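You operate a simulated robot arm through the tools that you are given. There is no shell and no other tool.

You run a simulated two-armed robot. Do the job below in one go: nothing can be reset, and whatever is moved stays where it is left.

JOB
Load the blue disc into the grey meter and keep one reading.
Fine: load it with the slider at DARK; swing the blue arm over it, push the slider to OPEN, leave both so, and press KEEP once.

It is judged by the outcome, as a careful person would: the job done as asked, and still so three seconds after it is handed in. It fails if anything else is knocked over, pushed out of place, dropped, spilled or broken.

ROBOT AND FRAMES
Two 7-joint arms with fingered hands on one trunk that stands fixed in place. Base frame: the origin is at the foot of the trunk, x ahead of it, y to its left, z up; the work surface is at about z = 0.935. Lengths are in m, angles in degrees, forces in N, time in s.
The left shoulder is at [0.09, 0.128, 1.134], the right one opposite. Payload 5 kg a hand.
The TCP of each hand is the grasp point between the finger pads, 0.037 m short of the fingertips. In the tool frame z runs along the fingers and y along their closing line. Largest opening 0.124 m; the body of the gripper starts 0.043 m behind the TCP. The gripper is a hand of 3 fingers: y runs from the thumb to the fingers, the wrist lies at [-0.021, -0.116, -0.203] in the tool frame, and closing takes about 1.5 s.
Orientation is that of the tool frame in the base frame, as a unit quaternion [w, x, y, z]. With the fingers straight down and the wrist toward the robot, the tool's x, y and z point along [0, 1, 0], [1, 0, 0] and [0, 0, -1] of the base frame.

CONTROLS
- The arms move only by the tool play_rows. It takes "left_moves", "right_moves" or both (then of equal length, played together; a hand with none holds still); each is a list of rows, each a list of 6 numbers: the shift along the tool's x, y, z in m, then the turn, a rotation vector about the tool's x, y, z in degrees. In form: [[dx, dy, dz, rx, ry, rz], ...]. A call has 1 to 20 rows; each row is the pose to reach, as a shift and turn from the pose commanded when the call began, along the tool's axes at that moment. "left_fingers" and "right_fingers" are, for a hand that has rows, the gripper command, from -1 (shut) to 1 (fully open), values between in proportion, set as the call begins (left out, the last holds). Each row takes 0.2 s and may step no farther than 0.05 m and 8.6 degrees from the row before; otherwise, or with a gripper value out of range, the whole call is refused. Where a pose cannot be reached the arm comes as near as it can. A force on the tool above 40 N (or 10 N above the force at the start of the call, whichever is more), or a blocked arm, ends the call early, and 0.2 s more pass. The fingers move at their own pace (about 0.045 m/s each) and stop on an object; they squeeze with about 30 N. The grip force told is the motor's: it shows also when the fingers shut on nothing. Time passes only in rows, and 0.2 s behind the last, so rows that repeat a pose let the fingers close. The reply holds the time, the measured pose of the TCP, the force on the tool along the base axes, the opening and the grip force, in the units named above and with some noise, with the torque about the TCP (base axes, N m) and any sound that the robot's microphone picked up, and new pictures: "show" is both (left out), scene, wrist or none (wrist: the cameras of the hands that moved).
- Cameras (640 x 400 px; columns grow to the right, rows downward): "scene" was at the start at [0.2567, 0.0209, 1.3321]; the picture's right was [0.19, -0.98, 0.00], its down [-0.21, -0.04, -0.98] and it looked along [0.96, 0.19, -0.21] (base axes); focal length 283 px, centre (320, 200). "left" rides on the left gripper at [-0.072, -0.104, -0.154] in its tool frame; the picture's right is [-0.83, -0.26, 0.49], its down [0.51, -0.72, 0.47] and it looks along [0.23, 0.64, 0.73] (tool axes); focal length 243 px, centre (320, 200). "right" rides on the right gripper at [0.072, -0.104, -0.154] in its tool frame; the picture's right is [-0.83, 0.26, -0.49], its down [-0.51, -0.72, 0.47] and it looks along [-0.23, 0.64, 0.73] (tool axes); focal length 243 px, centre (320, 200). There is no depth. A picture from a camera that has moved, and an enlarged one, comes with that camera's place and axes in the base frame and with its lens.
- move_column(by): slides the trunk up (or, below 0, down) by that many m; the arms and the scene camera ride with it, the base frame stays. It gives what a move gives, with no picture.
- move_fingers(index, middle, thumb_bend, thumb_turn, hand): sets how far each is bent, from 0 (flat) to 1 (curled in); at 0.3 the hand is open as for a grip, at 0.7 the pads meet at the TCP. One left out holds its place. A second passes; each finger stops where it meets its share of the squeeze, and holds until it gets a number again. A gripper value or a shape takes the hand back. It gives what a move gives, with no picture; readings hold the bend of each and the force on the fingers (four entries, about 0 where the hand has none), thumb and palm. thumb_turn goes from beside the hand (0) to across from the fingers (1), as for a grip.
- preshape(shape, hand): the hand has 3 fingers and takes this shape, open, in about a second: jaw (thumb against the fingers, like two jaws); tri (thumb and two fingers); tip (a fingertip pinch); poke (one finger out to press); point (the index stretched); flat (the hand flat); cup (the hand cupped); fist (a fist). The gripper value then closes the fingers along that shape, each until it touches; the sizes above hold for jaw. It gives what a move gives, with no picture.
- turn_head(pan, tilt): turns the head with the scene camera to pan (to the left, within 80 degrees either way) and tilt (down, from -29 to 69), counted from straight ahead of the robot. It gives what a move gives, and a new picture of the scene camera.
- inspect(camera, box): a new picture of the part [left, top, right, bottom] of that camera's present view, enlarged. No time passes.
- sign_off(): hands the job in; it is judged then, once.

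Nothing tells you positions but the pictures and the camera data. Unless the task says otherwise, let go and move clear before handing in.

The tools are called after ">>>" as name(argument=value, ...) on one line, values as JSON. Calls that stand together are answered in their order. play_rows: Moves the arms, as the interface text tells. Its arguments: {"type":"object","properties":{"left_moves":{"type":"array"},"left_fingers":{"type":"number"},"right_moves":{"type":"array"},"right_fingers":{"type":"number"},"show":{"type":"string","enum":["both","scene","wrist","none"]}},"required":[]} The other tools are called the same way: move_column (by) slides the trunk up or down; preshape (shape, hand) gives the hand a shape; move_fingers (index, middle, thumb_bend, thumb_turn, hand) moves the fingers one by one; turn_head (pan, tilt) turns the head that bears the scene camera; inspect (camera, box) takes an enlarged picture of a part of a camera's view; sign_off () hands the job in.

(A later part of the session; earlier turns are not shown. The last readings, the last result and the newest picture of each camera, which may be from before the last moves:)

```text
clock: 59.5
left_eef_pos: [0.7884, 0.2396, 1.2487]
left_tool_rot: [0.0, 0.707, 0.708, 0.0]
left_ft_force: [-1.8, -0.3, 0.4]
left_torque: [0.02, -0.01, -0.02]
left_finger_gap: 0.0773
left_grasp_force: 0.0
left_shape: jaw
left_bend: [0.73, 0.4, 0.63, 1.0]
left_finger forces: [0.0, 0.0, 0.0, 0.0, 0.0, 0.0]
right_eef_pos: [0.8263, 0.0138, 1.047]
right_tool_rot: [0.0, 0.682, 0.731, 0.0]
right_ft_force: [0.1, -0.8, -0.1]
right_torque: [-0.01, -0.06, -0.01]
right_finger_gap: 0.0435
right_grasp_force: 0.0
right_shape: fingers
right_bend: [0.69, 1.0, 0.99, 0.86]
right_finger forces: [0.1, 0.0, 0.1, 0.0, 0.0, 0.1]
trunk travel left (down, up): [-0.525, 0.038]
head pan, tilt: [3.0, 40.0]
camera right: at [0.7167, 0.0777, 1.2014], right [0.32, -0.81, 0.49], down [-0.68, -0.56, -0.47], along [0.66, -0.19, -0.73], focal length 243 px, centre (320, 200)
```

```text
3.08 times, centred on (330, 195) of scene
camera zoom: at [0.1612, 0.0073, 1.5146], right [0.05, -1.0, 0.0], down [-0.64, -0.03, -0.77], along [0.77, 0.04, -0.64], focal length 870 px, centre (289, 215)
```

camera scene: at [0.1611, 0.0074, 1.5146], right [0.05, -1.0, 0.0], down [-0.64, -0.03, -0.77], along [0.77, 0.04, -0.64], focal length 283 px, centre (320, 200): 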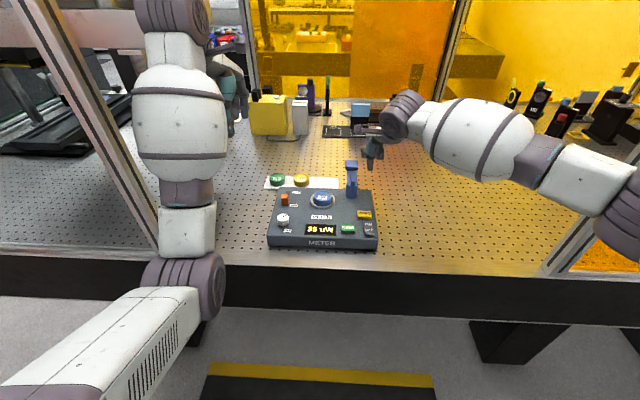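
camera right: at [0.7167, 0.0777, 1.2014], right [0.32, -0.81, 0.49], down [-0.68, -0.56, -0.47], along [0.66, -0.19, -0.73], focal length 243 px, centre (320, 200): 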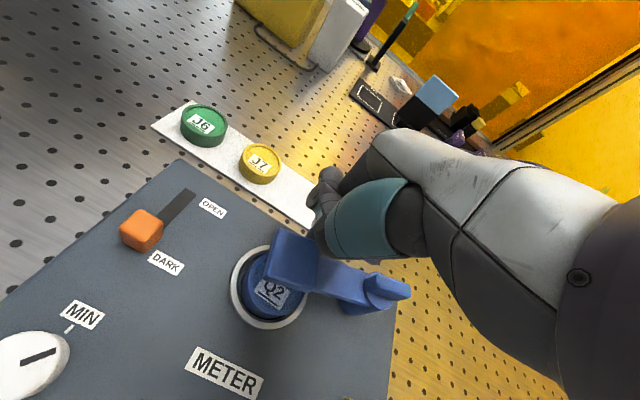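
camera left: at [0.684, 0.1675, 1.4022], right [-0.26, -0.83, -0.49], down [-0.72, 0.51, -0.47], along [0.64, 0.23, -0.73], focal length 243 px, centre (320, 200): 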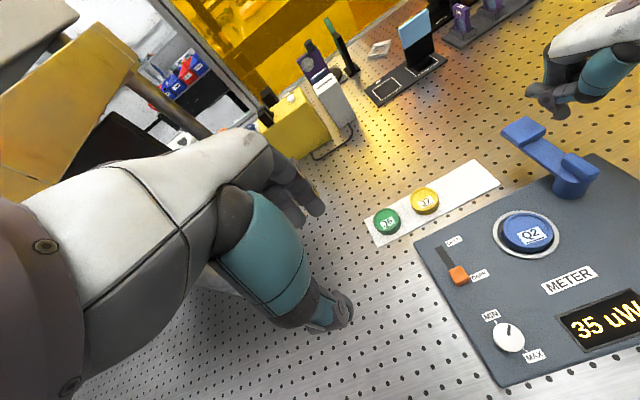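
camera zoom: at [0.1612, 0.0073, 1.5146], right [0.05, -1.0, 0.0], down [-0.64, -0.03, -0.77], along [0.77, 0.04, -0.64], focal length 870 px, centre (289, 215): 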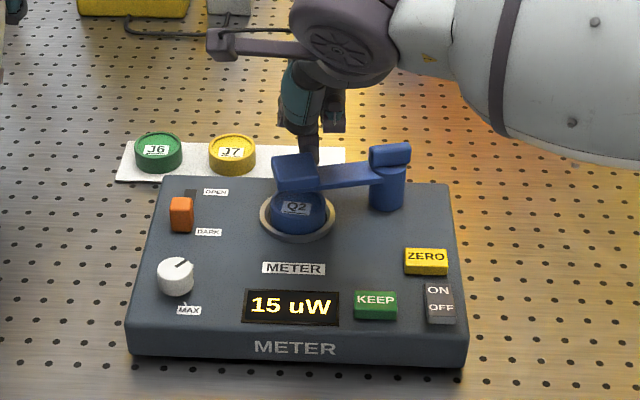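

>>> inspect(camera="scene", box=[300, 165, 370, 215])

>>> inspect(camera="left", box=[490, 170, 590, 270])

>>> inspect(camera="right", box=[220, 210, 420, 340])

```text
8.00 times, centred on (335, 190) of scene
camera zoom: at [0.1612, 0.0073, 1.5146], right [0.05, -1.0, 0.0], down [-0.64, -0.03, -0.77], along [0.77, 0.04, -0.64], focal length 2261 px, centre (200, 280)
```

zoom: 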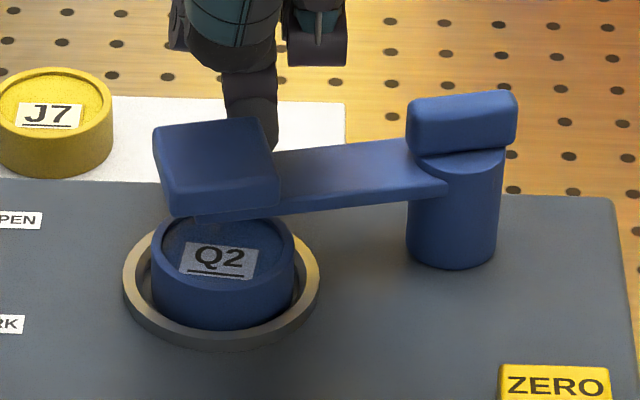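

```text
4.00 times, centred on (540, 220) of left
camera zoom: at [0.684, 0.1673, 1.402], right [-0.26, -0.83, -0.49], down [-0.72, 0.51, -0.47], along [0.64, 0.23, -0.73], focal length 970 px, centre (-560, 120)
```

zoom: 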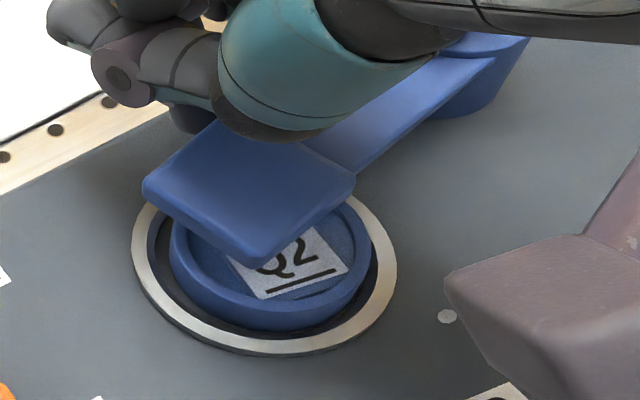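

```text
3.08 times, centred on (320, 275) of right
camera zoom: at [0.7167, 0.0777, 1.2014], right [0.32, -0.81, 0.49], down [-0.68, -0.56, -0.47], along [0.66, -0.19, -0.73], focal length 746 px, centre (320, -31)
```

zoom: 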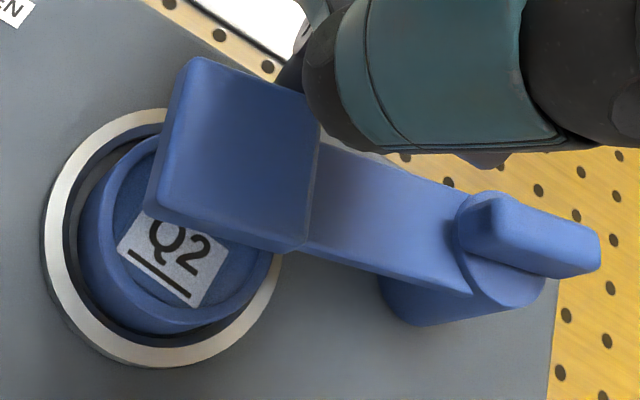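

The head is nearly over the disc (about 5 mm short) and the display has changed to 15 uW. I push another 5 mm to centre it.

>>> play_rows(right_moves=[[0.0, -0.0025, 0, 0, 0, 0], [0.0, -0.005, 0, 0, 0, 0], [0.0, -0.006, 0, 0, 0, 0], [0.0, -0.006, 0, 0, 0, 0]], show="none")

>>> inspect(camera="scene", box=[300, 165, 370, 215])

>>> inspect(camera="left", box=[490, 170, 590, 270])

>>> inspect(camera="right", box=[220, 210, 420, 340])

```text
clock: 60.5
left_eef_pos: [0.7898, 0.2381, 1.2485]
left_tool_rot: [0.0, 0.706, 0.708, -0.001]
left_ft_force: [0.8, -0.3, 1.3]
left_torque: [-0.01, -0.03, -0.01]
left_finger_gap: 0.0776
left_grasp_force: 0.1
left_shape: jaw
left_bend: [0.73, 0.4, 0.63, 1.0]
left_finger forces: [0.0, 0.1, 0.0, 0.0, 0.0, 0.0]
right_eef_pos: [0.8213, 0.0117, 1.0473]
right_tool_rot: [0.001, 0.682, 0.731, 0.0]
right_ft_force: [-0.9, -0.9, 0.3]
right_torque: [-0.02, -0.01, -0.02]
right_finger_gap: 0.0435
right_grasp_force: 0.1
right_shape: fingers
right_bend: [0.7, 1.0, 0.99, 0.86]
right_finger forces: [0.1, 0.0, 0.0, 0.0, 0.0, 0.0]
trunk travel left (down, up): [-0.525, 0.038]
head pan, tilt: [3.0, 40.0]
```

```text
8.00 times, centred on (335, 190) of scene
camera zoom: at [0.1611, 0.0073, 1.5146], right [0.05, -1.0, 0.0], down [-0.64, -0.03, -0.77], along [0.77, 0.04, -0.64], focal length 2261 px, centre (200, 280)
```

zoom: 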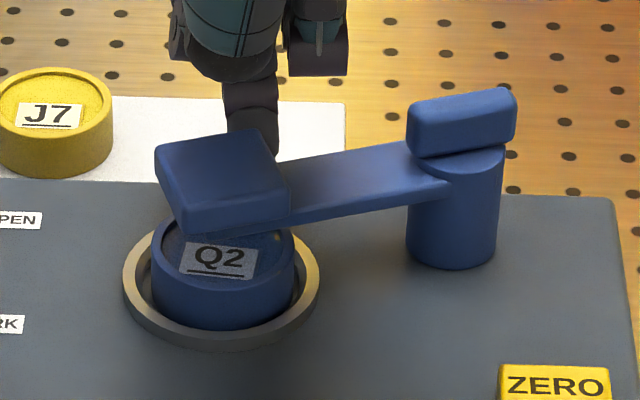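

```text
4.00 times, centred on (540, 220) of left
camera zoom: at [0.684, 0.1673, 1.402], right [-0.26, -0.83, -0.49], down [-0.72, 0.51, -0.47], along [0.64, 0.23, -0.73], focal length 970 px, centre (-560, 120)
```

zoom: 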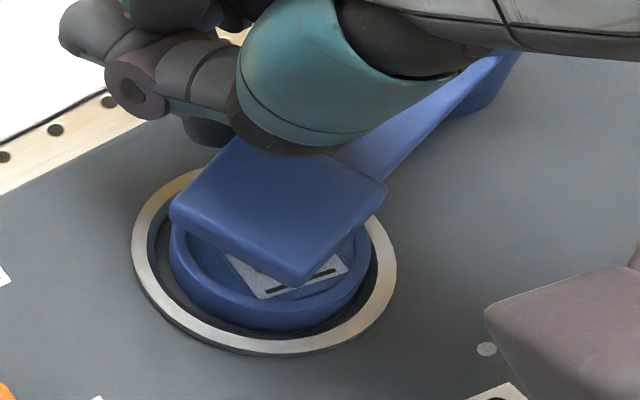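

```text
3.08 times, centred on (320, 275) of right
camera zoom: at [0.7108, 0.0772, 1.2014], right [0.32, -0.81, 0.49], down [-0.68, -0.56, -0.47], along [0.66, -0.19, -0.73], focal length 746 px, centre (320, -31)
```

zoom: 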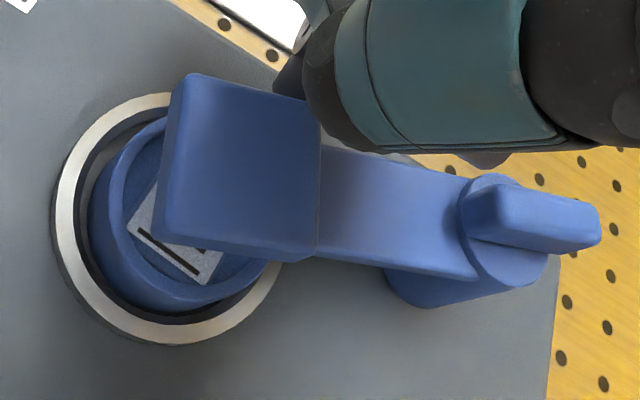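

The head now sits over the disc within about 3 mm. I back the right finger away from it, rise, and move off to the right.

>>> play_rows(right_moves=[[0, 0.01, 0, 0, 0, 0], [0, 0.025, 0, 0, 0, 0], [0, 0.035, -0.015, 0, 0, 0], [0, 0.04, -0.045, 0, 0, 0], [0, 0.04, -0.085, 0, 0, 0], [-0.03, 0.03, -0.115, 0, 0, 0], [-0.07, 0.01, -0.135, 0, 0, 0], [-0.115, 0.0, -0.15, 0, 0, 0], [-0.155, -0.02, -0.15, 0, 0, 0], [-0.155, -0.02, -0.15, 0, 0, 0]], show="both")

>>> inspect(camera="scene", box=[260, 150, 390, 260])

>>> move_fingers(hand="left", index=0.7, middle=1.0, thumb_bend=1.0, thumb_turn=0.3)

>>> move_fingers(hand="left", index=0.7, middle=1.0, thumb_bend=1.0, thumb_turn=0.9)

```text
clock: 62.7
left_eef_pos: [0.7893, 0.2391, 1.2474]
left_tool_rot: [0.001, 0.707, 0.708, 0.0]
left_ft_force: [-0.5, 0.6, -0.4]
left_torque: [-0.02, 0.02, 0.0]
left_finger_gap: 0.0772
left_grasp_force: 0.1
left_shape: jaw
left_bend: [0.73, 0.4, 0.63, 1.0]
left_finger forces: [0.1, 0.0, 0.0, 0.0, 0.1, 0.0]
right_eef_pos: [0.811, -0.1435, 1.1976]
right_tool_rot: [0.001, 0.682, 0.732, -0.001]
right_ft_force: [-0.2, 0.8, 0.5]
right_torque: [0.0, 0.0, 0.01]
right_finger_gap: 0.0435
right_grasp_force: 0.0
right_shape: fingers
right_bend: [0.7, 1.0, 0.99, 0.86]
right_finger forces: [0.1, 0.1, 0.1, 0.0, 0.1, 0.0]
trunk travel left (down, up): [-0.525, 0.038]
head pan, tilt: [3.0, 40.0]
camera scene: at [0.1615, 0.0087, 1.5145], right [0.05, -1.0, 0.0], down [-0.64, -0.03, -0.77], along [0.76, 0.04, -0.64], focal length 283 px, centre (320, 200)
camera right: at [0.7015, -0.0788, 1.3508], right [0.32, -0.81, 0.49], down [-0.68, -0.56, -0.47], along [0.66, -0.19, -0.73], focal length 243 px, centre (320, 200)
```

scene: 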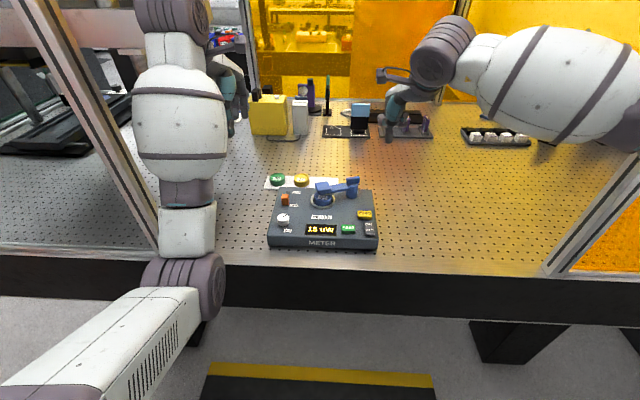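
right: 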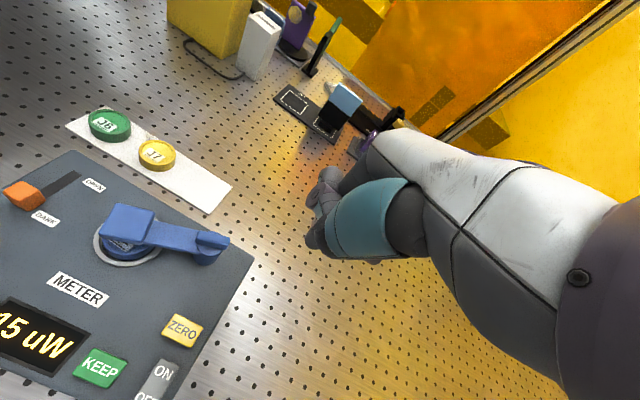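

```text
3.64 times, centred on (325, 205) of scene
camera zoom: at [0.1615, 0.0087, 1.5145], right [0.05, -1.0, 0.0], down [-0.64, -0.03, -0.77], along [0.76, 0.04, -0.64], focal length 1028 px, centre (302, 182)
```

zoom: 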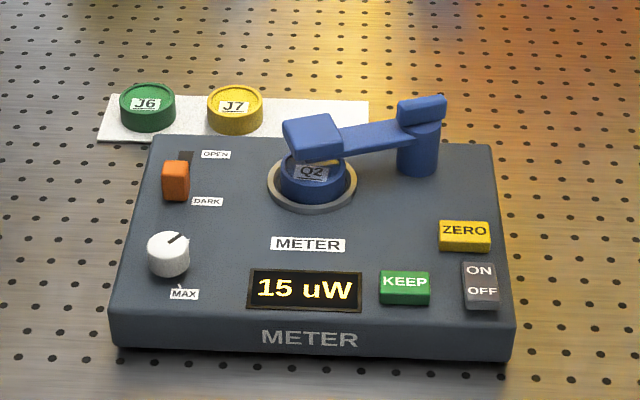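

```text
clock: 63.7
left_eef_pos: [0.7876, 0.2382, 1.2471]
left_tool_rot: [0.001, 0.706, 0.708, 0.0]
left_ft_force: [0.7, 0.5, 0.3]
left_torque: [-0.02, 0.0, -0.01]
left_finger_gap: 0.0637
left_grasp_force: 0.0
left_shape: fingers
left_bend: [0.7, 1.0, 1.0, 0.31]
left_finger forces: [0.0, 0.0, 0.0, 0.0, 0.0, 0.1]
right_eef_pos: [0.8124, -0.1456, 1.1966]
right_tool_rot: [0.001, 0.683, 0.731, 0.001]
right_ft_force: [-0.6, 0.2, 0.5]
right_torque: [0.0, -0.01, 0.03]
right_finger_gap: 0.0435
right_grasp_force: 0.1
right_shape: fingers
right_bend: [0.7, 1.0, 0.99, 0.86]
right_finger forces: [0.0, 0.0, 0.0, 0.0, 0.1, 0.0]
trunk travel left (down, up): [-0.525, 0.038]
head pan, tilt: [3.0, 40.0]
```

```text
clock: 64.7
left_eef_pos: [0.7875, 0.2387, 1.248]
left_tool_rot: [0.0, 0.706, 0.708, 0.0]
left_ft_force: [0.0, -1.4, -0.3]
left_torque: [-0.01, 0.0, -0.01]
left_finger_gap: 0.0436
left_grasp_force: 0.0
left_shape: fingers
left_bend: [0.7, 1.0, 0.99, 0.86]
left_finger forces: [0.0, 0.0, 0.0, 0.0, 0.0, 0.0]
right_eef_pos: [0.8123, -0.144, 1.1963]
right_tool_rot: [0.0, 0.682, 0.731, -0.001]
right_ft_force: [0.3, -0.5, -0.2]
right_torque: [-0.03, 0.0, 0.03]
right_finger_gap: 0.0434
right_grasp_force: 0.2
right_shape: fingers
right_bend: [0.7, 1.0, 0.99, 0.86]
right_finger forces: [0.0, 0.1, 0.0, 0.0, 0.0, 0.0]
trunk travel left (down, up): [-0.525, 0.038]
head pan, tilt: [3.0, 40.0]
```

The blue arm lies over the disc and the display reads 15 uW. The left index poker is ready; I bring it down in front of the slider knob (near face about x = 0.770), between it and the white dial.

>>> play_rows(left_moves=[[-0.02, -0.01, 0.025, 0, 0, 0], [-0.045, -0.022, 0.055, 0, 0, 0], [-0.07, -0.033, 0.085, 0, 0, 0], [-0.089, -0.0425, 0.115, 0, 0, 0], [-0.089, -0.0425, 0.145, 0, 0, 0], [-0.089, -0.0425, 0.17, 0, 0, 0], [-0.089, -0.0425, 0.17, 0, 0, 0]], show="both")

>>> inspect(camera="right", box=[0, 80, 200, 280])

>>> inspect(camera="left", box=[240, 150, 440, 350])

```text
clock: 66.3
left_eef_pos: [0.7447, 0.1514, 1.0794]
left_tool_rot: [0.0, 0.707, 0.707, -0.001]
left_ft_force: [0.0, 0.5, 0.1]
left_torque: [-0.02, 0.02, 0.02]
left_finger_gap: 0.0434
left_grasp_force: 0.0
left_shape: fingers
left_bend: [0.7, 1.0, 0.99, 0.86]
left_finger forces: [0.0, 0.0, 0.0, 0.0, 0.0, 0.0]
right_eef_pos: [0.8114, -0.1449, 1.1982]
right_tool_rot: [0.0, 0.682, 0.732, 0.0]
right_ft_force: [0.5, 0.5, 0.6]
right_torque: [-0.02, 0.0, -0.02]
right_finger_gap: 0.0435
right_grasp_force: 0.0
right_shape: fingers
right_bend: [0.7, 1.0, 0.99, 0.86]
right_finger forces: [0.0, 0.0, 0.0, 0.0, 0.0, 0.1]
trunk travel left (down, up): [-0.525, 0.038]
head pan, tilt: [3.0, 40.0]
camera scene: at [0.1609, 0.0071, 1.5147], right [0.05, -1.0, 0.0], down [-0.64, -0.03, -0.77], along [0.77, 0.04, -0.64], focal length 283 px, centre (320, 200)
camera left: at [0.6411, 0.0786, 1.2326], right [-0.26, -0.83, -0.49], down [-0.72, 0.51, -0.47], along [0.64, 0.23, -0.73], focal length 243 px, centre (320, 200)
```

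scene: 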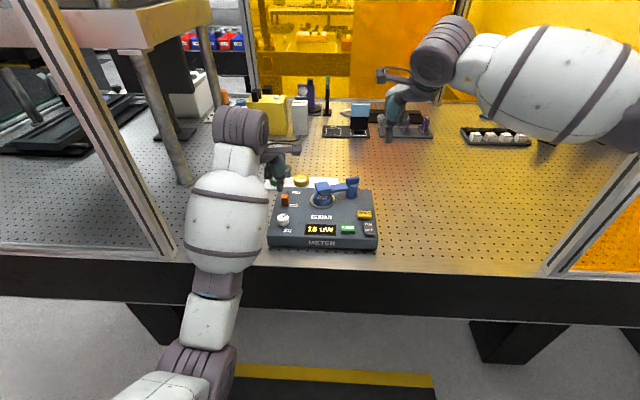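
left: 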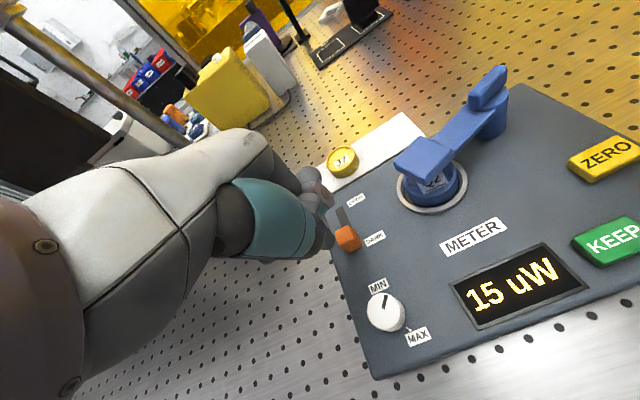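

```text
2.00 times, centred on (100, 180) of right
camera zoom: at [0.7013, -0.0801, 1.3511], right [0.32, -0.81, 0.49], down [-0.68, -0.56, -0.47], along [0.66, -0.19, -0.73], focal length 485 px, centre (760, 240)
```

zoom: 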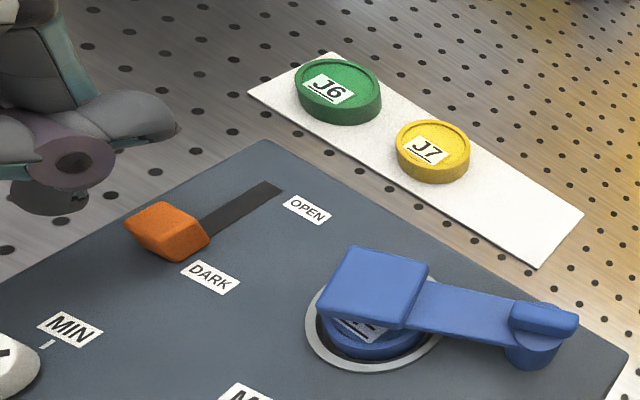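

```text
2.00 times, centred on (340, 250) of left
camera zoom: at [0.6411, 0.0786, 1.2326], right [-0.26, -0.83, -0.49], down [-0.72, 0.51, -0.47], along [0.64, 0.23, -0.73], focal length 485 px, centre (280, 100)
```

zoom: 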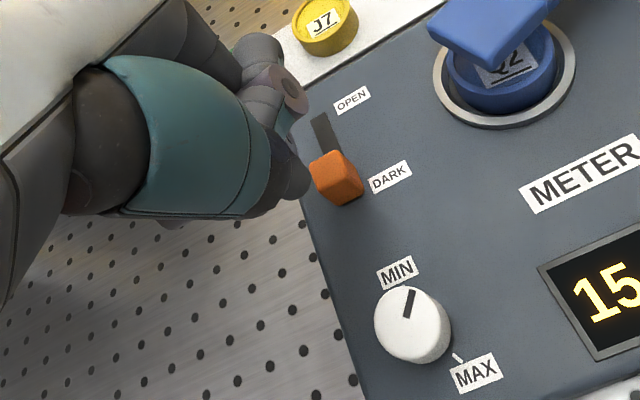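

>>> play_rows(left_moves=[[-0.002, 0, 0.015, 0, 0, 0], [-0.003, 0, 0.03, 0, 0, 0], [-0.003, 0, 0.043, 0, 0, 0], [-0.003, 0, 0.052, 0, 0, 0], [-0.003, 0, 0.052, 0, 0, 0]], show="wrist")

>>> inspect(camera="left", box=[240, 150, 440, 350])

>>> inspect(camera="scene", box=[240, 150, 370, 260])

```text
clock: 67.5
left_eef_pos: [0.7449, 0.147, 1.0292]
left_tool_rot: [0.001, 0.706, 0.708, 0.001]
left_ft_force: [-0.9, 0.8, 12.2]
left_torque: [-0.12, -0.28, 0.02]
left_finger_gap: 0.0436
left_grasp_force: 7.8
left_shape: fingers
left_bend: [0.7, 1.0, 0.99, 0.86]
left_finger forces: [15.3, 0.0, 0.0, 0.0, 0.1, 0.0]
right_eef_pos: [0.8103, -0.1448, 1.1989]
right_tool_rot: [0.001, 0.682, 0.731, 0.001]
right_ft_force: [0.2, 0.4, 0.2]
right_torque: [0.02, 0.0, 0.02]
right_finger_gap: 0.0436
right_grasp_force: 0.0
right_shape: fingers
right_bend: [0.7, 1.0, 0.99, 0.86]
right_finger forces: [0.1, 0.0, 0.1, 0.0, 0.0, 0.1]
trunk travel left (down, up): [-0.525, 0.038]
head pan, tilt: [3.0, 40.0]
camera left: at [0.6398, 0.0751, 1.1819], right [-0.26, -0.83, -0.49], down [-0.72, 0.51, -0.47], along [0.64, 0.23, -0.73], focal length 243 px, centre (320, 200)
```

left: 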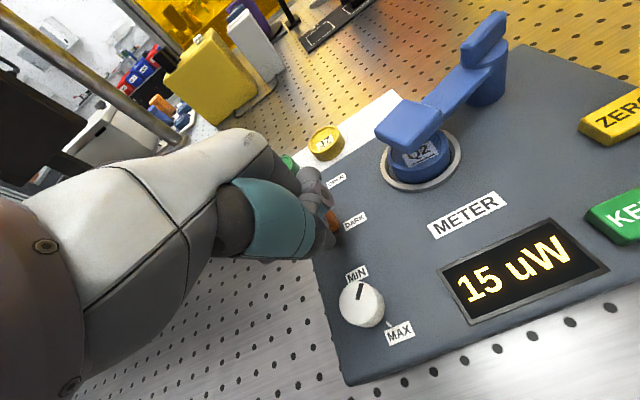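

```text
2.00 times, centred on (340, 250) of left
camera zoom: at [0.6398, 0.0751, 1.1819], right [-0.26, -0.83, -0.49], down [-0.72, 0.51, -0.47], along [0.64, 0.23, -0.73], focal length 485 px, centre (280, 100)
```

zoom: 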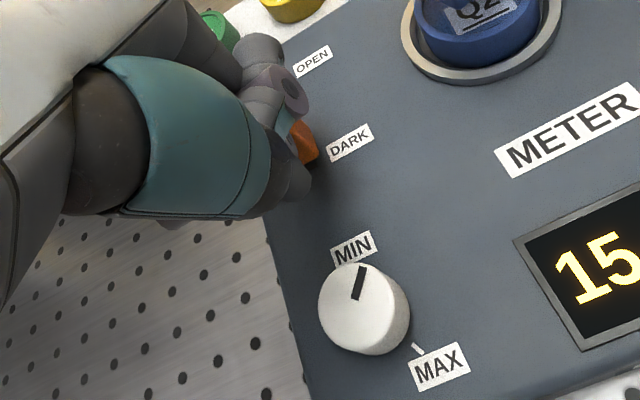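

```text
3.64 times, centred on (305, 205) of scene
camera zoom: at [0.1595, 0.0071, 1.515], right [0.05, -1.0, 0.0], down [-0.64, -0.03, -0.77], along [0.77, 0.04, -0.64], focal length 1028 px, centre (374, 182)
```

zoom: 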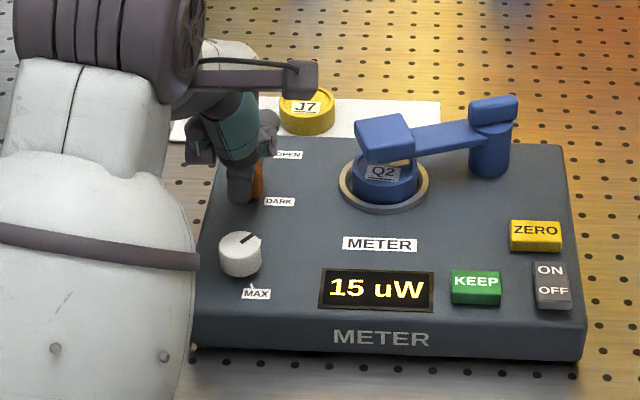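

The finger touches the knob's near edge from above: its tip is a bit farther forward than I assumed. I lift, shift back 10 mm toward me, and lower again.

>>> play_rows(left_moves=[[0, 0, -0.01, 0, 0, 0], [0, -0.005, -0.02, 0, 0, 0], [0, -0.011, -0.02, 0, 0, 0], [0, -0.011, -0.012, 0, 0, 0], [0, -0.011, -0.005, 0, 0, 0], [0, -0.011, 0, 0, 0, 0], [0, -0.011, 0, 0, 0, 0]], show="none")

>>> inspect(camera="left", box=[240, 150, 440, 350])

>>> inspect(camera="scene", box=[250, 160, 350, 240])

```text
clock: 69.1
left_eef_pos: [0.734, 0.1474, 1.0262]
left_tool_rot: [0.0, 0.707, 0.707, 0.0]
left_ft_force: [0.1, 1.1, 1.0]
left_torque: [-0.01, 0.01, 0.0]
left_finger_gap: 0.0437
left_grasp_force: 0.1
left_shape: fingers
left_bend: [0.7, 1.0, 0.99, 0.86]
left_finger forces: [0.1, 0.0, 0.1, 0.0, 0.1, 0.1]
right_eef_pos: [0.8115, -0.146, 1.1962]
right_tool_rot: [0.0, 0.682, 0.731, 0.0]
right_ft_force: [-0.1, 0.3, 0.0]
right_torque: [0.02, 0.03, 0.02]
right_finger_gap: 0.0435
right_grasp_force: 0.1
right_shape: fingers
right_bend: [0.7, 1.0, 0.99, 0.86]
right_finger forces: [0.0, 0.1, 0.1, 0.1, 0.0, 0.0]
trunk travel left (down, up): [-0.525, 0.038]
head pan, tilt: [3.0, 40.0]
```

```text
2.00 times, centred on (340, 250) of left
camera zoom: at [0.6299, 0.0752, 1.1802], right [-0.26, -0.83, -0.49], down [-0.72, 0.51, -0.47], along [0.64, 0.23, -0.73], focal length 485 px, centre (280, 100)
```

zoom: 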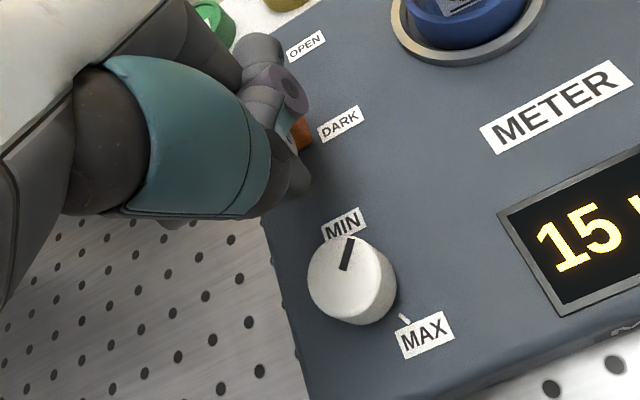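

```text
5.00 times, centred on (300, 200) of scene
camera zoom: at [0.1613, 0.0073, 1.5146], right [0.05, -1.0, 0.0], down [-0.64, -0.03, -0.77], along [0.76, 0.04, -0.64], focal length 1413 px, centre (420, 200)
```

zoom: 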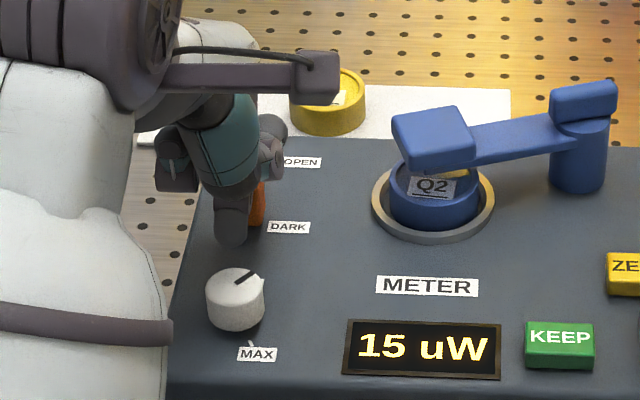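

The finger is now clear in front of the knob. I push the knob forward toward OPEN, gently.

>>> play_rows(left_moves=[[-0.002, 0.008, 0, 0, 0, 0], [-0.004, 0.016, 0, 0, 0, 0], [-0.004, 0.024, 0, 0, 0, 0], [-0.004, 0.032, 0, 0, 0, 0], [-0.004, 0.04, 0, 0, 0, 0], [-0.004, 0.048, 0, 0, 0, 0], [-0.004, 0.055, 0, 0, 0, 0], [-0.004, 0.055, 0, 0, 0, 0]], show="wrist")

>>> inspect(camera="right", box=[0, 100, 200, 300])

>>> inspect(camera="scene", box=[250, 160, 350, 240])

```text
clock: 70.9
left_eef_pos: [0.7886, 0.1428, 1.0276]
left_tool_rot: [0.0, 0.707, 0.708, -0.001]
left_ft_force: [-4.9, 0.6, 3.0]
left_torque: [-0.06, -0.01, -0.04]
left_finger_gap: 0.0436
left_grasp_force: 0.0
left_shape: fingers
left_bend: [0.7, 1.0, 0.99, 0.86]
left_finger forces: [0.1, 0.0, 0.0, 0.0, 0.0, 0.0]
right_eef_pos: [0.8117, -0.1451, 1.1968]
right_tool_rot: [0.0, 0.682, 0.731, 0.002]
right_ft_force: [-0.3, -0.3, 0.6]
right_torque: [-0.02, 0.0, 0.01]
right_finger_gap: 0.0433
right_grasp_force: 0.2
right_shape: fingers
right_bend: [0.7, 1.0, 0.99, 0.86]
right_finger forces: [0.0, 0.0, 0.0, 0.0, 0.0, 0.1]
trunk travel left (down, up): [-0.525, 0.038]
head pan, tilt: [3.0, 40.0]
camera left: at [0.6837, 0.0711, 1.1813], right [-0.26, -0.83, -0.49], down [-0.72, 0.51, -0.47], along [0.64, 0.23, -0.73], focal length 243 px, centre (320, 200)
```

left: 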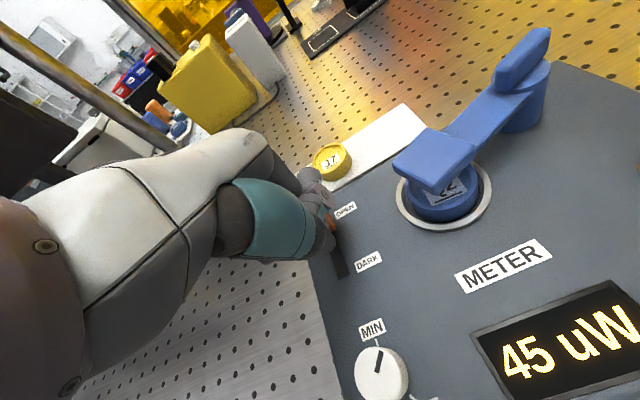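

```text
2.00 times, centred on (100, 200) of right
camera zoom: at [0.7006, -0.0799, 1.3515], right [0.32, -0.81, 0.49], down [-0.68, -0.56, -0.47], along [0.66, -0.19, -0.73], focal length 485 px, centre (760, 200)
```

zoom: 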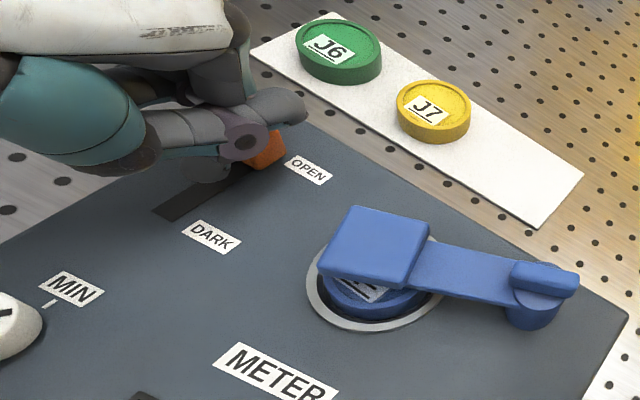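

```text
5.00 times, centred on (300, 200) of scene
camera zoom: at [0.1601, 0.0073, 1.5148], right [0.05, -1.0, 0.0], down [-0.64, -0.03, -0.77], along [0.77, 0.04, -0.64], focal length 1413 px, centre (420, 200)
```

zoom: 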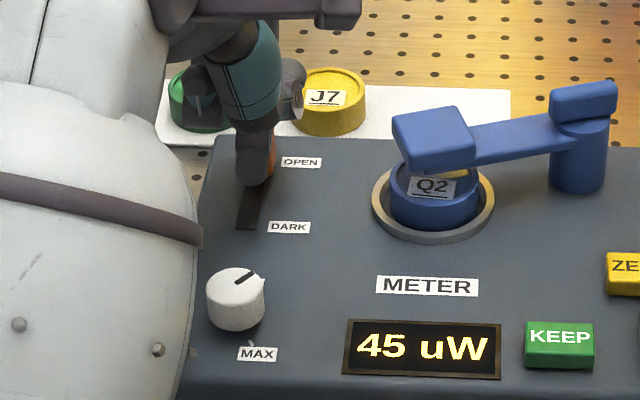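

The display jumped to 45 uW and the knob is up by OPEN, with about 5 N now resisting. I nudge 4 mm more to make sure it is at its end.

>>> play_rows(left_moves=[[0, 0.002, 0, 0, 0, 0], [0, 0.004, 0, 0, 0, 0], [0, 0.004, 0, 0, 0, 0]], show="none")

>>> inspect(camera="right", box=[0, 100, 200, 300])

```text
clock: 71.7
left_eef_pos: [0.7917, 0.1428, 1.0274]
left_tool_rot: [0.001, 0.706, 0.708, 0.0]
left_ft_force: [-7.0, -0.1, 6.4]
left_torque: [-0.03, 0.03, -0.07]
left_finger_gap: 0.0439
left_grasp_force: 0.8
left_shape: fingers
left_bend: [0.71, 1.0, 0.99, 0.86]
left_finger forces: [2.6, 0.0, 0.1, 0.0, 0.0, 0.0]
right_eef_pos: [0.81, -0.1448, 1.1978]
right_tool_rot: [0.001, 0.682, 0.731, 0.0]
right_ft_force: [0.0, 0.4, -0.3]
right_torque: [-0.01, -0.01, 0.01]
right_finger_gap: 0.0434
right_grasp_force: 0.0
right_shape: fingers
right_bend: [0.7, 1.0, 0.99, 0.86]
right_finger forces: [0.1, 0.0, 0.1, 0.0, 0.0, 0.0]
trunk travel left (down, up): [-0.525, 0.038]
head pan, tilt: [3.0, 40.0]
```

```text
2.00 times, centred on (100, 200) of right
camera zoom: at [0.6996, -0.08, 1.3521], right [0.32, -0.81, 0.49], down [-0.68, -0.56, -0.47], along [0.66, -0.19, -0.73], focal length 485 px, centre (760, 200)
```

zoom: 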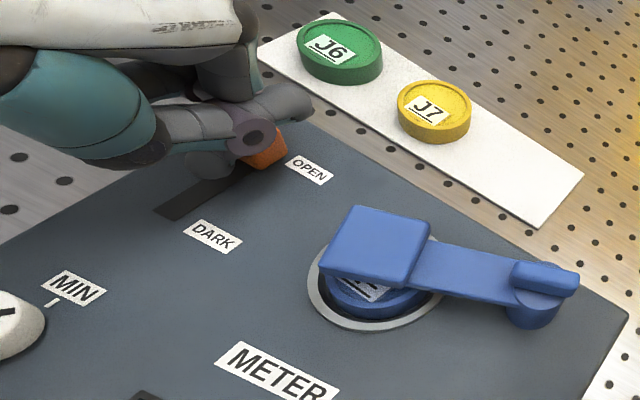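

The knob no longer moves, so the slider is at its OPEN end. I back the left finger off, lift it, and move it well aside to the left.

>>> play_rows(left_moves=[[0, -0.008, 0, 0, 0, 0], [0, -0.02, 0, 0, 0, 0], [0, -0.022, -0.025, 0, 0, 0], [0, -0.022, -0.06, 0, 0, 0], [0.02, -0.022, -0.1, 0, 0, 0], [0.05, -0.012, -0.135, 0, 0, 0], [0.085, -0.002, -0.165, 0, 0, 0], [0.12, 0.0, -0.19, 0, 0, 0], [0.12, 0.0, -0.19, 0, 0, 0]], show="both")

>>> inspect(camera="scene", box=[250, 160, 390, 260])

>>> inspect(camera="right", box=[0, 100, 200, 300])

```text
clock: 73.7
left_eef_pos: [0.7941, 0.2616, 1.2166]
left_tool_rot: [0.0, 0.707, 0.707, 0.0]
left_ft_force: [0.7, -0.3, -0.4]
left_torque: [0.01, 0.0, -0.01]
left_finger_gap: 0.0432
left_grasp_force: 0.1
left_shape: fingers
left_bend: [0.7, 1.0, 0.99, 0.86]
left_finger forces: [0.0, 0.1, 0.1, 0.0, 0.0, 0.0]
right_eef_pos: [0.8126, -0.145, 1.1961]
right_tool_rot: [0.0, 0.682, 0.731, 0.0]
right_ft_force: [-0.2, 0.0, -0.4]
right_torque: [0.0, 0.02, 0.0]
right_finger_gap: 0.0434
right_grasp_force: 0.1
right_shape: fingers
right_bend: [0.7, 1.0, 0.99, 0.86]
right_finger forces: [0.0, 0.1, 0.1, 0.0, 0.1, 0.0]
trunk travel left (down, up): [-0.525, 0.038]
head pan, tilt: [3.0, 40.0]
camera scene: at [0.1613, 0.0065, 1.5145], right [0.05, -1.0, 0.0], down [-0.64, -0.03, -0.77], along [0.76, 0.04, -0.64], focal length 283 px, centre (320, 200)
camera left: at [0.6894, 0.1896, 1.3701], right [-0.26, -0.83, -0.49], down [-0.72, 0.51, -0.47], along [0.64, 0.23, -0.73], focal length 243 px, centre (320, 200)
```

scene: 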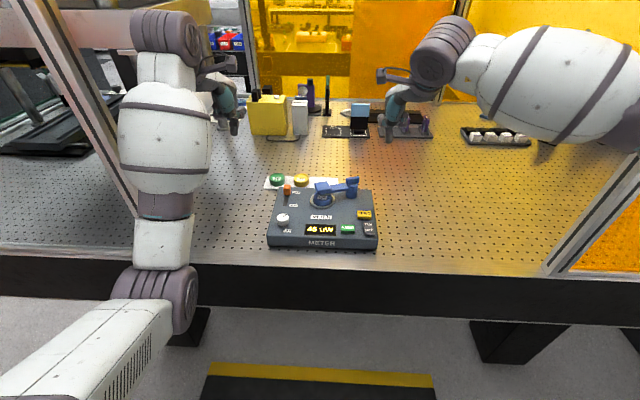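
left: 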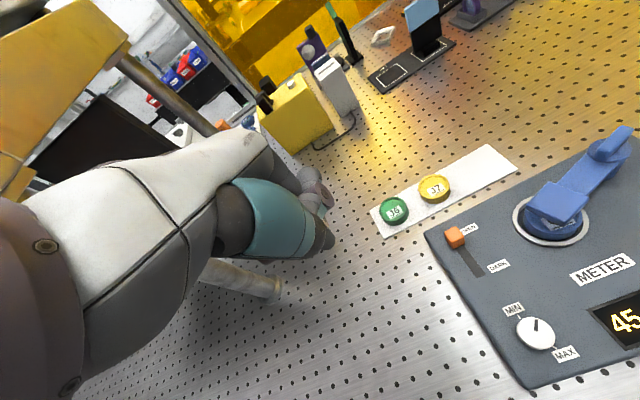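

```text
4.00 times, centred on (320, 210) of scene
camera zoom: at [0.1613, 0.0065, 1.5145], right [0.05, -1.0, 0.0], down [-0.64, -0.03, -0.77], along [0.76, 0.04, -0.64], focal length 1131 px, centre (320, 160)
```

zoom: 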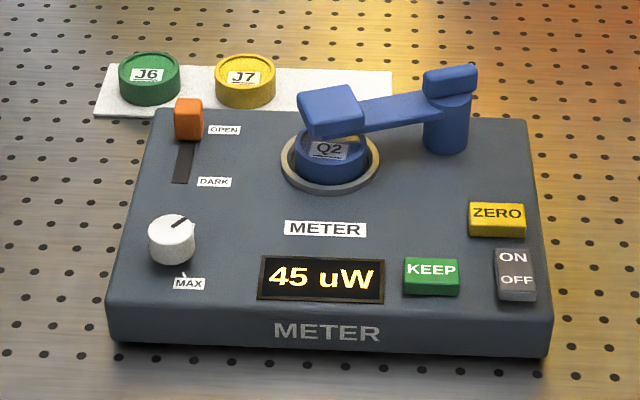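

```text
2.00 times, centred on (100, 200) of right
camera zoom: at [0.7017, -0.0805, 1.3505], right [0.32, -0.81, 0.49], down [-0.68, -0.56, -0.47], along [0.66, -0.19, -0.73], focal length 485 px, centre (760, 200)
```

zoom: 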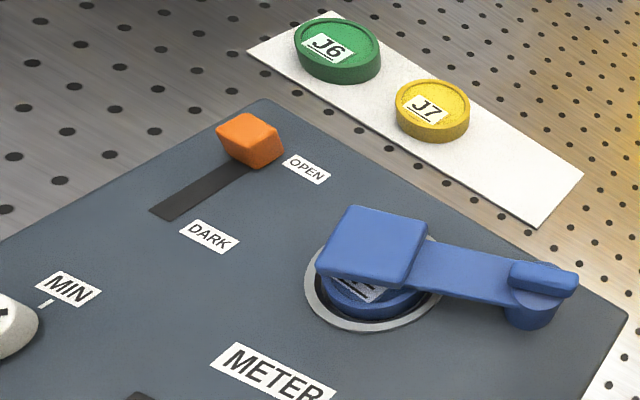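

Slider at OPEN, blue arm over the disc, display 45 uW. Now for KEEP at about (0.680, -0.039): I bring the right index above it and stop 2 cm short to check alignment.

>>> play_rows(right_moves=[[0.01, -0.015, 0.0, 0, 0, 0], [0.025, -0.035, 0.0, 0, 0, 0], [0.045, -0.06, 0.01, 0, 0, 0], [0.065, -0.085, 0.02, 0, 0, 0], [0.085, -0.11, 0.035, 0, 0, 0], [0.105, -0.133, 0.046, 0, 0, 0], [0.105, -0.133, 0.08, 0, 0, 0], [0.105, -0.133, 0.11, 0, 0, 0], [0.105, -0.133, 0.135, 0, 0, 0], [0.105, -0.133, 0.135, 0, 0, 0]], show="both")

>>> inspect(camera="scene", box=[290, 180, 400, 260])

>>> inspect(camera="right", box=[240, 150, 440, 350])

```text
clock: 75.9
left_eef_pos: [0.7944, 0.2623, 1.2159]
left_tool_rot: [0.0, 0.707, 0.708, 0.0]
left_ft_force: [0.3, 0.3, 0.3]
left_torque: [0.01, 0.01, -0.05]
left_finger_gap: 0.0437
left_grasp_force: 0.1
left_shape: fingers
left_bend: [0.7, 1.0, 0.99, 0.86]
left_finger forces: [0.1, 0.0, 0.1, 0.1, 0.1, 0.0]
right_eef_pos: [0.6722, -0.0479, 1.0621]
right_tool_rot: [0.001, 0.682, 0.731, 0.0]
right_ft_force: [-0.2, 0.9, -0.6]
right_torque: [-0.01, 0.0, -0.01]
right_finger_gap: 0.0432
right_grasp_force: 0.0
right_shape: fingers
right_bend: [0.7, 1.0, 0.99, 0.86]
right_finger forces: [0.1, 0.0, 0.1, 0.1, 0.1, 0.0]
trunk travel left (down, up): [-0.525, 0.038]
head pan, tilt: [3.0, 40.0]
camera scene: at [0.161, 0.0071, 1.5147], right [0.05, -1.0, 0.0], down [-0.64, -0.03, -0.77], along [0.77, 0.04, -0.64], focal length 283 px, centre (320, 200)
camera right: at [0.5616, 0.0161, 1.2163], right [0.32, -0.81, 0.49], down [-0.68, -0.56, -0.47], along [0.66, -0.19, -0.73], focal length 243 px, centre (320, 200)
```

scene: 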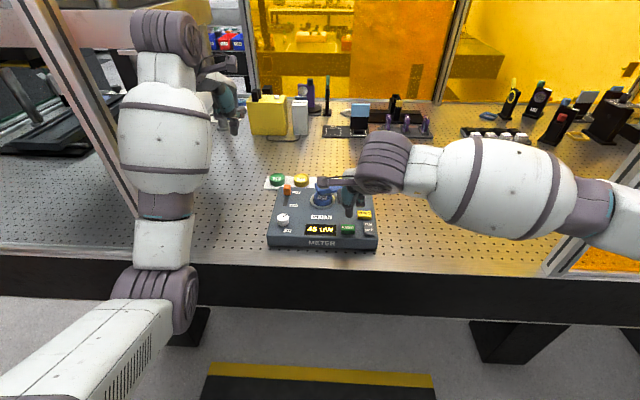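
right: 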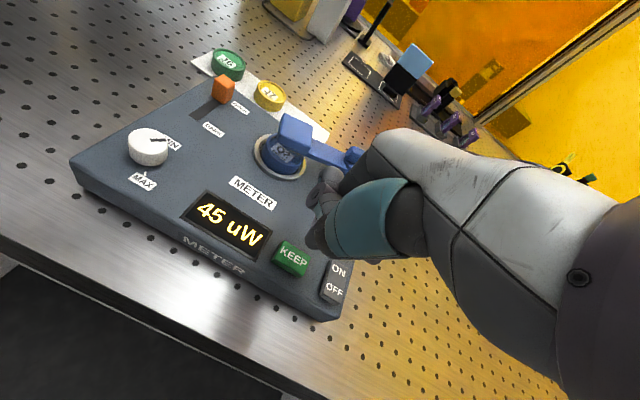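

```text
5.00 times, centred on (345, 220) of scene
camera zoom: at [0.161, 0.0071, 1.5147], right [0.05, -1.0, 0.0], down [-0.64, -0.03, -0.77], along [0.77, 0.04, -0.64], focal length 1413 px, centre (195, 100)
```

zoom: 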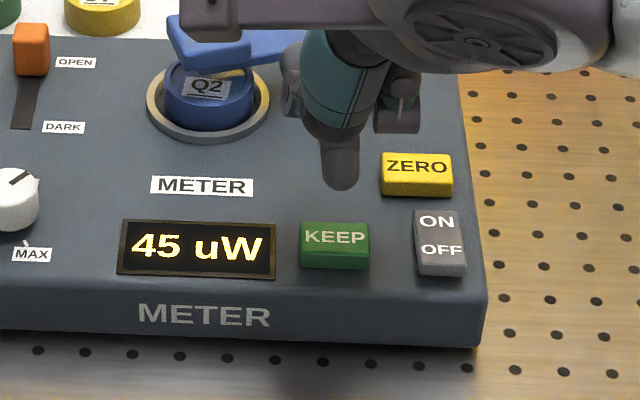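

```text
2.00 times, centred on (340, 250) of right
camera zoom: at [0.5616, 0.0161, 1.2163], right [0.32, -0.81, 0.49], down [-0.68, -0.56, -0.47], along [0.66, -0.19, -0.73], focal length 485 px, centre (280, 100)
```

zoom: 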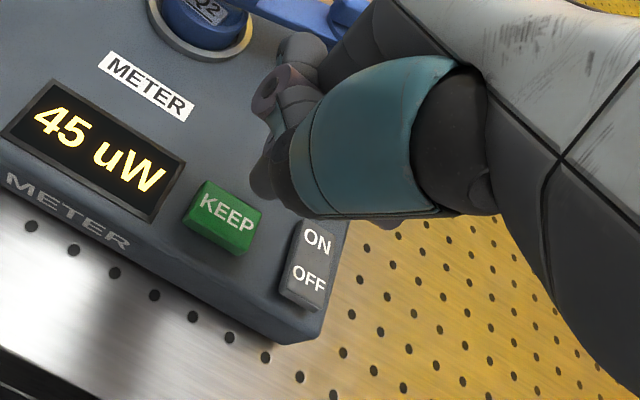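

The fingertip is right above KEEP's centre. I lower onto it and press lightly, watching force, sound and display.

>>> play_rows(right_moves=[[0, 0, 0.012, 0, 0, 0], [0, 0, 0.024, 0, 0, 0], [0, 0, 0.031, 0, 0, 0], [0, 0, 0.034, 0, 0, 0], [0, 0, 0.037, 0, 0, 0]], show="none")

>>> inspect(camera="scene", box=[290, 180, 400, 260])

```text
clock: 77.1
left_eef_pos: [0.7932, 0.2615, 1.2158]
left_tool_rot: [0.001, 0.707, 0.707, -0.001]
left_ft_force: [-0.8, 0.0, 0.6]
left_torque: [-0.01, -0.05, -0.03]
left_finger_gap: 0.0435
left_grasp_force: 0.1
left_shape: fingers
left_bend: [0.7, 1.0, 0.99, 0.86]
left_finger forces: [0.0, 0.0, 0.0, 0.1, 0.0, 0.1]
right_eef_pos: [0.6714, -0.0481, 1.0275]
right_tool_rot: [0.001, 0.682, 0.731, 0.002]
right_ft_force: [2.0, -0.5, 6.1]
right_torque: [0.06, -0.15, -0.05]
right_finger_gap: 0.0435
right_grasp_force: 3.2
right_shape: fingers
right_bend: [0.7, 1.0, 0.99, 0.86]
right_finger forces: [6.1, 0.0, 0.0, 0.1, 0.1, 0.0]
trunk travel left (down, up): [-0.525, 0.038]
head pan, tilt: [3.0, 40.0]
heard: click
```

```text
5.00 times, centred on (345, 220) of scene
camera zoom: at [0.1604, 0.0072, 1.5148], right [0.05, -1.0, 0.0], down [-0.64, -0.03, -0.77], along [0.77, 0.04, -0.64], focal length 1413 px, centre (195, 100)
```

zoom: 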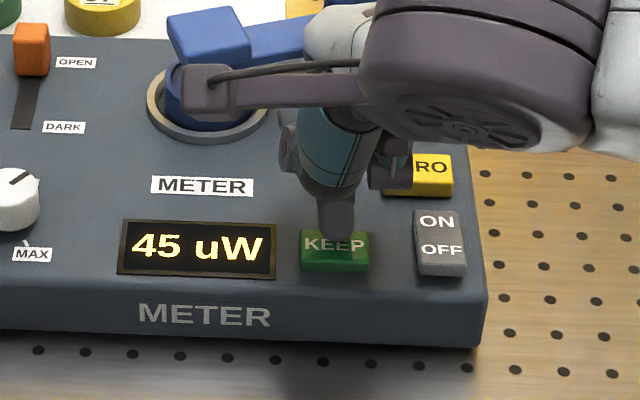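

A click was heard and KEEP went down with about 6 N: that's the single press. I release straight up, go clear, and look at the outcome.

>>> play_rows(right_moves=[[0, 0, -0.015, 0, 0, 0], [0, 0, -0.04, 0, 0, 0], [0, 0, -0.08, 0, 0, 0], [-0.03, 0, -0.12, 0, 0, 0], [-0.07, 0, -0.155, 0, 0, 0], [-0.11, 0, -0.18, 0, 0, 0], [-0.15, 0, -0.2, 0, 0, 0], [-0.15, 0, -0.2, 0, 0, 0]], show="both")

>>> inspect(camera="scene", box=[250, 160, 390, 260])

>>> inspect(camera="left", box=[340, 100, 640, 400])

```text
refused: row 5 steps farther than a row can; nothing moved
```

```text
4.00 times, centred on (320, 210) of scene
camera zoom: at [0.1604, 0.0072, 1.5148], right [0.05, -1.0, 0.0], down [-0.64, -0.03, -0.77], along [0.77, 0.04, -0.64], focal length 1131 px, centre (320, 160)
```

zoom: 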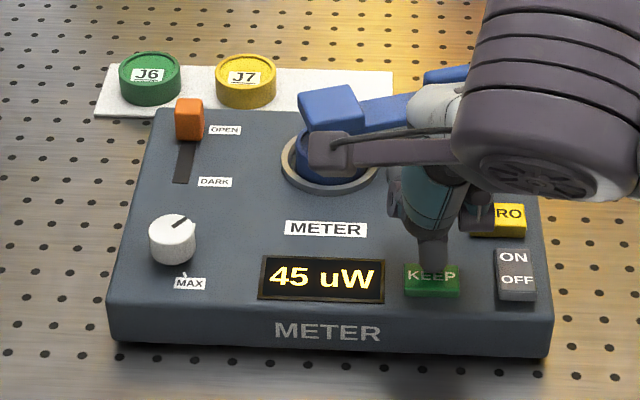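

```text
1.33 times, centred on (490, 250) of left
camera zoom: at [0.6886, 0.1899, 1.3709], right [-0.26, -0.83, -0.49], down [-0.72, 0.51, -0.47], along [0.64, 0.23, -0.73], focal length 324 px, centre (93, 133)
```

zoom: 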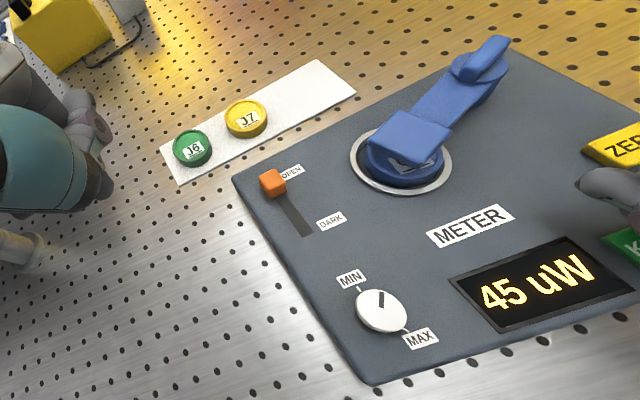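

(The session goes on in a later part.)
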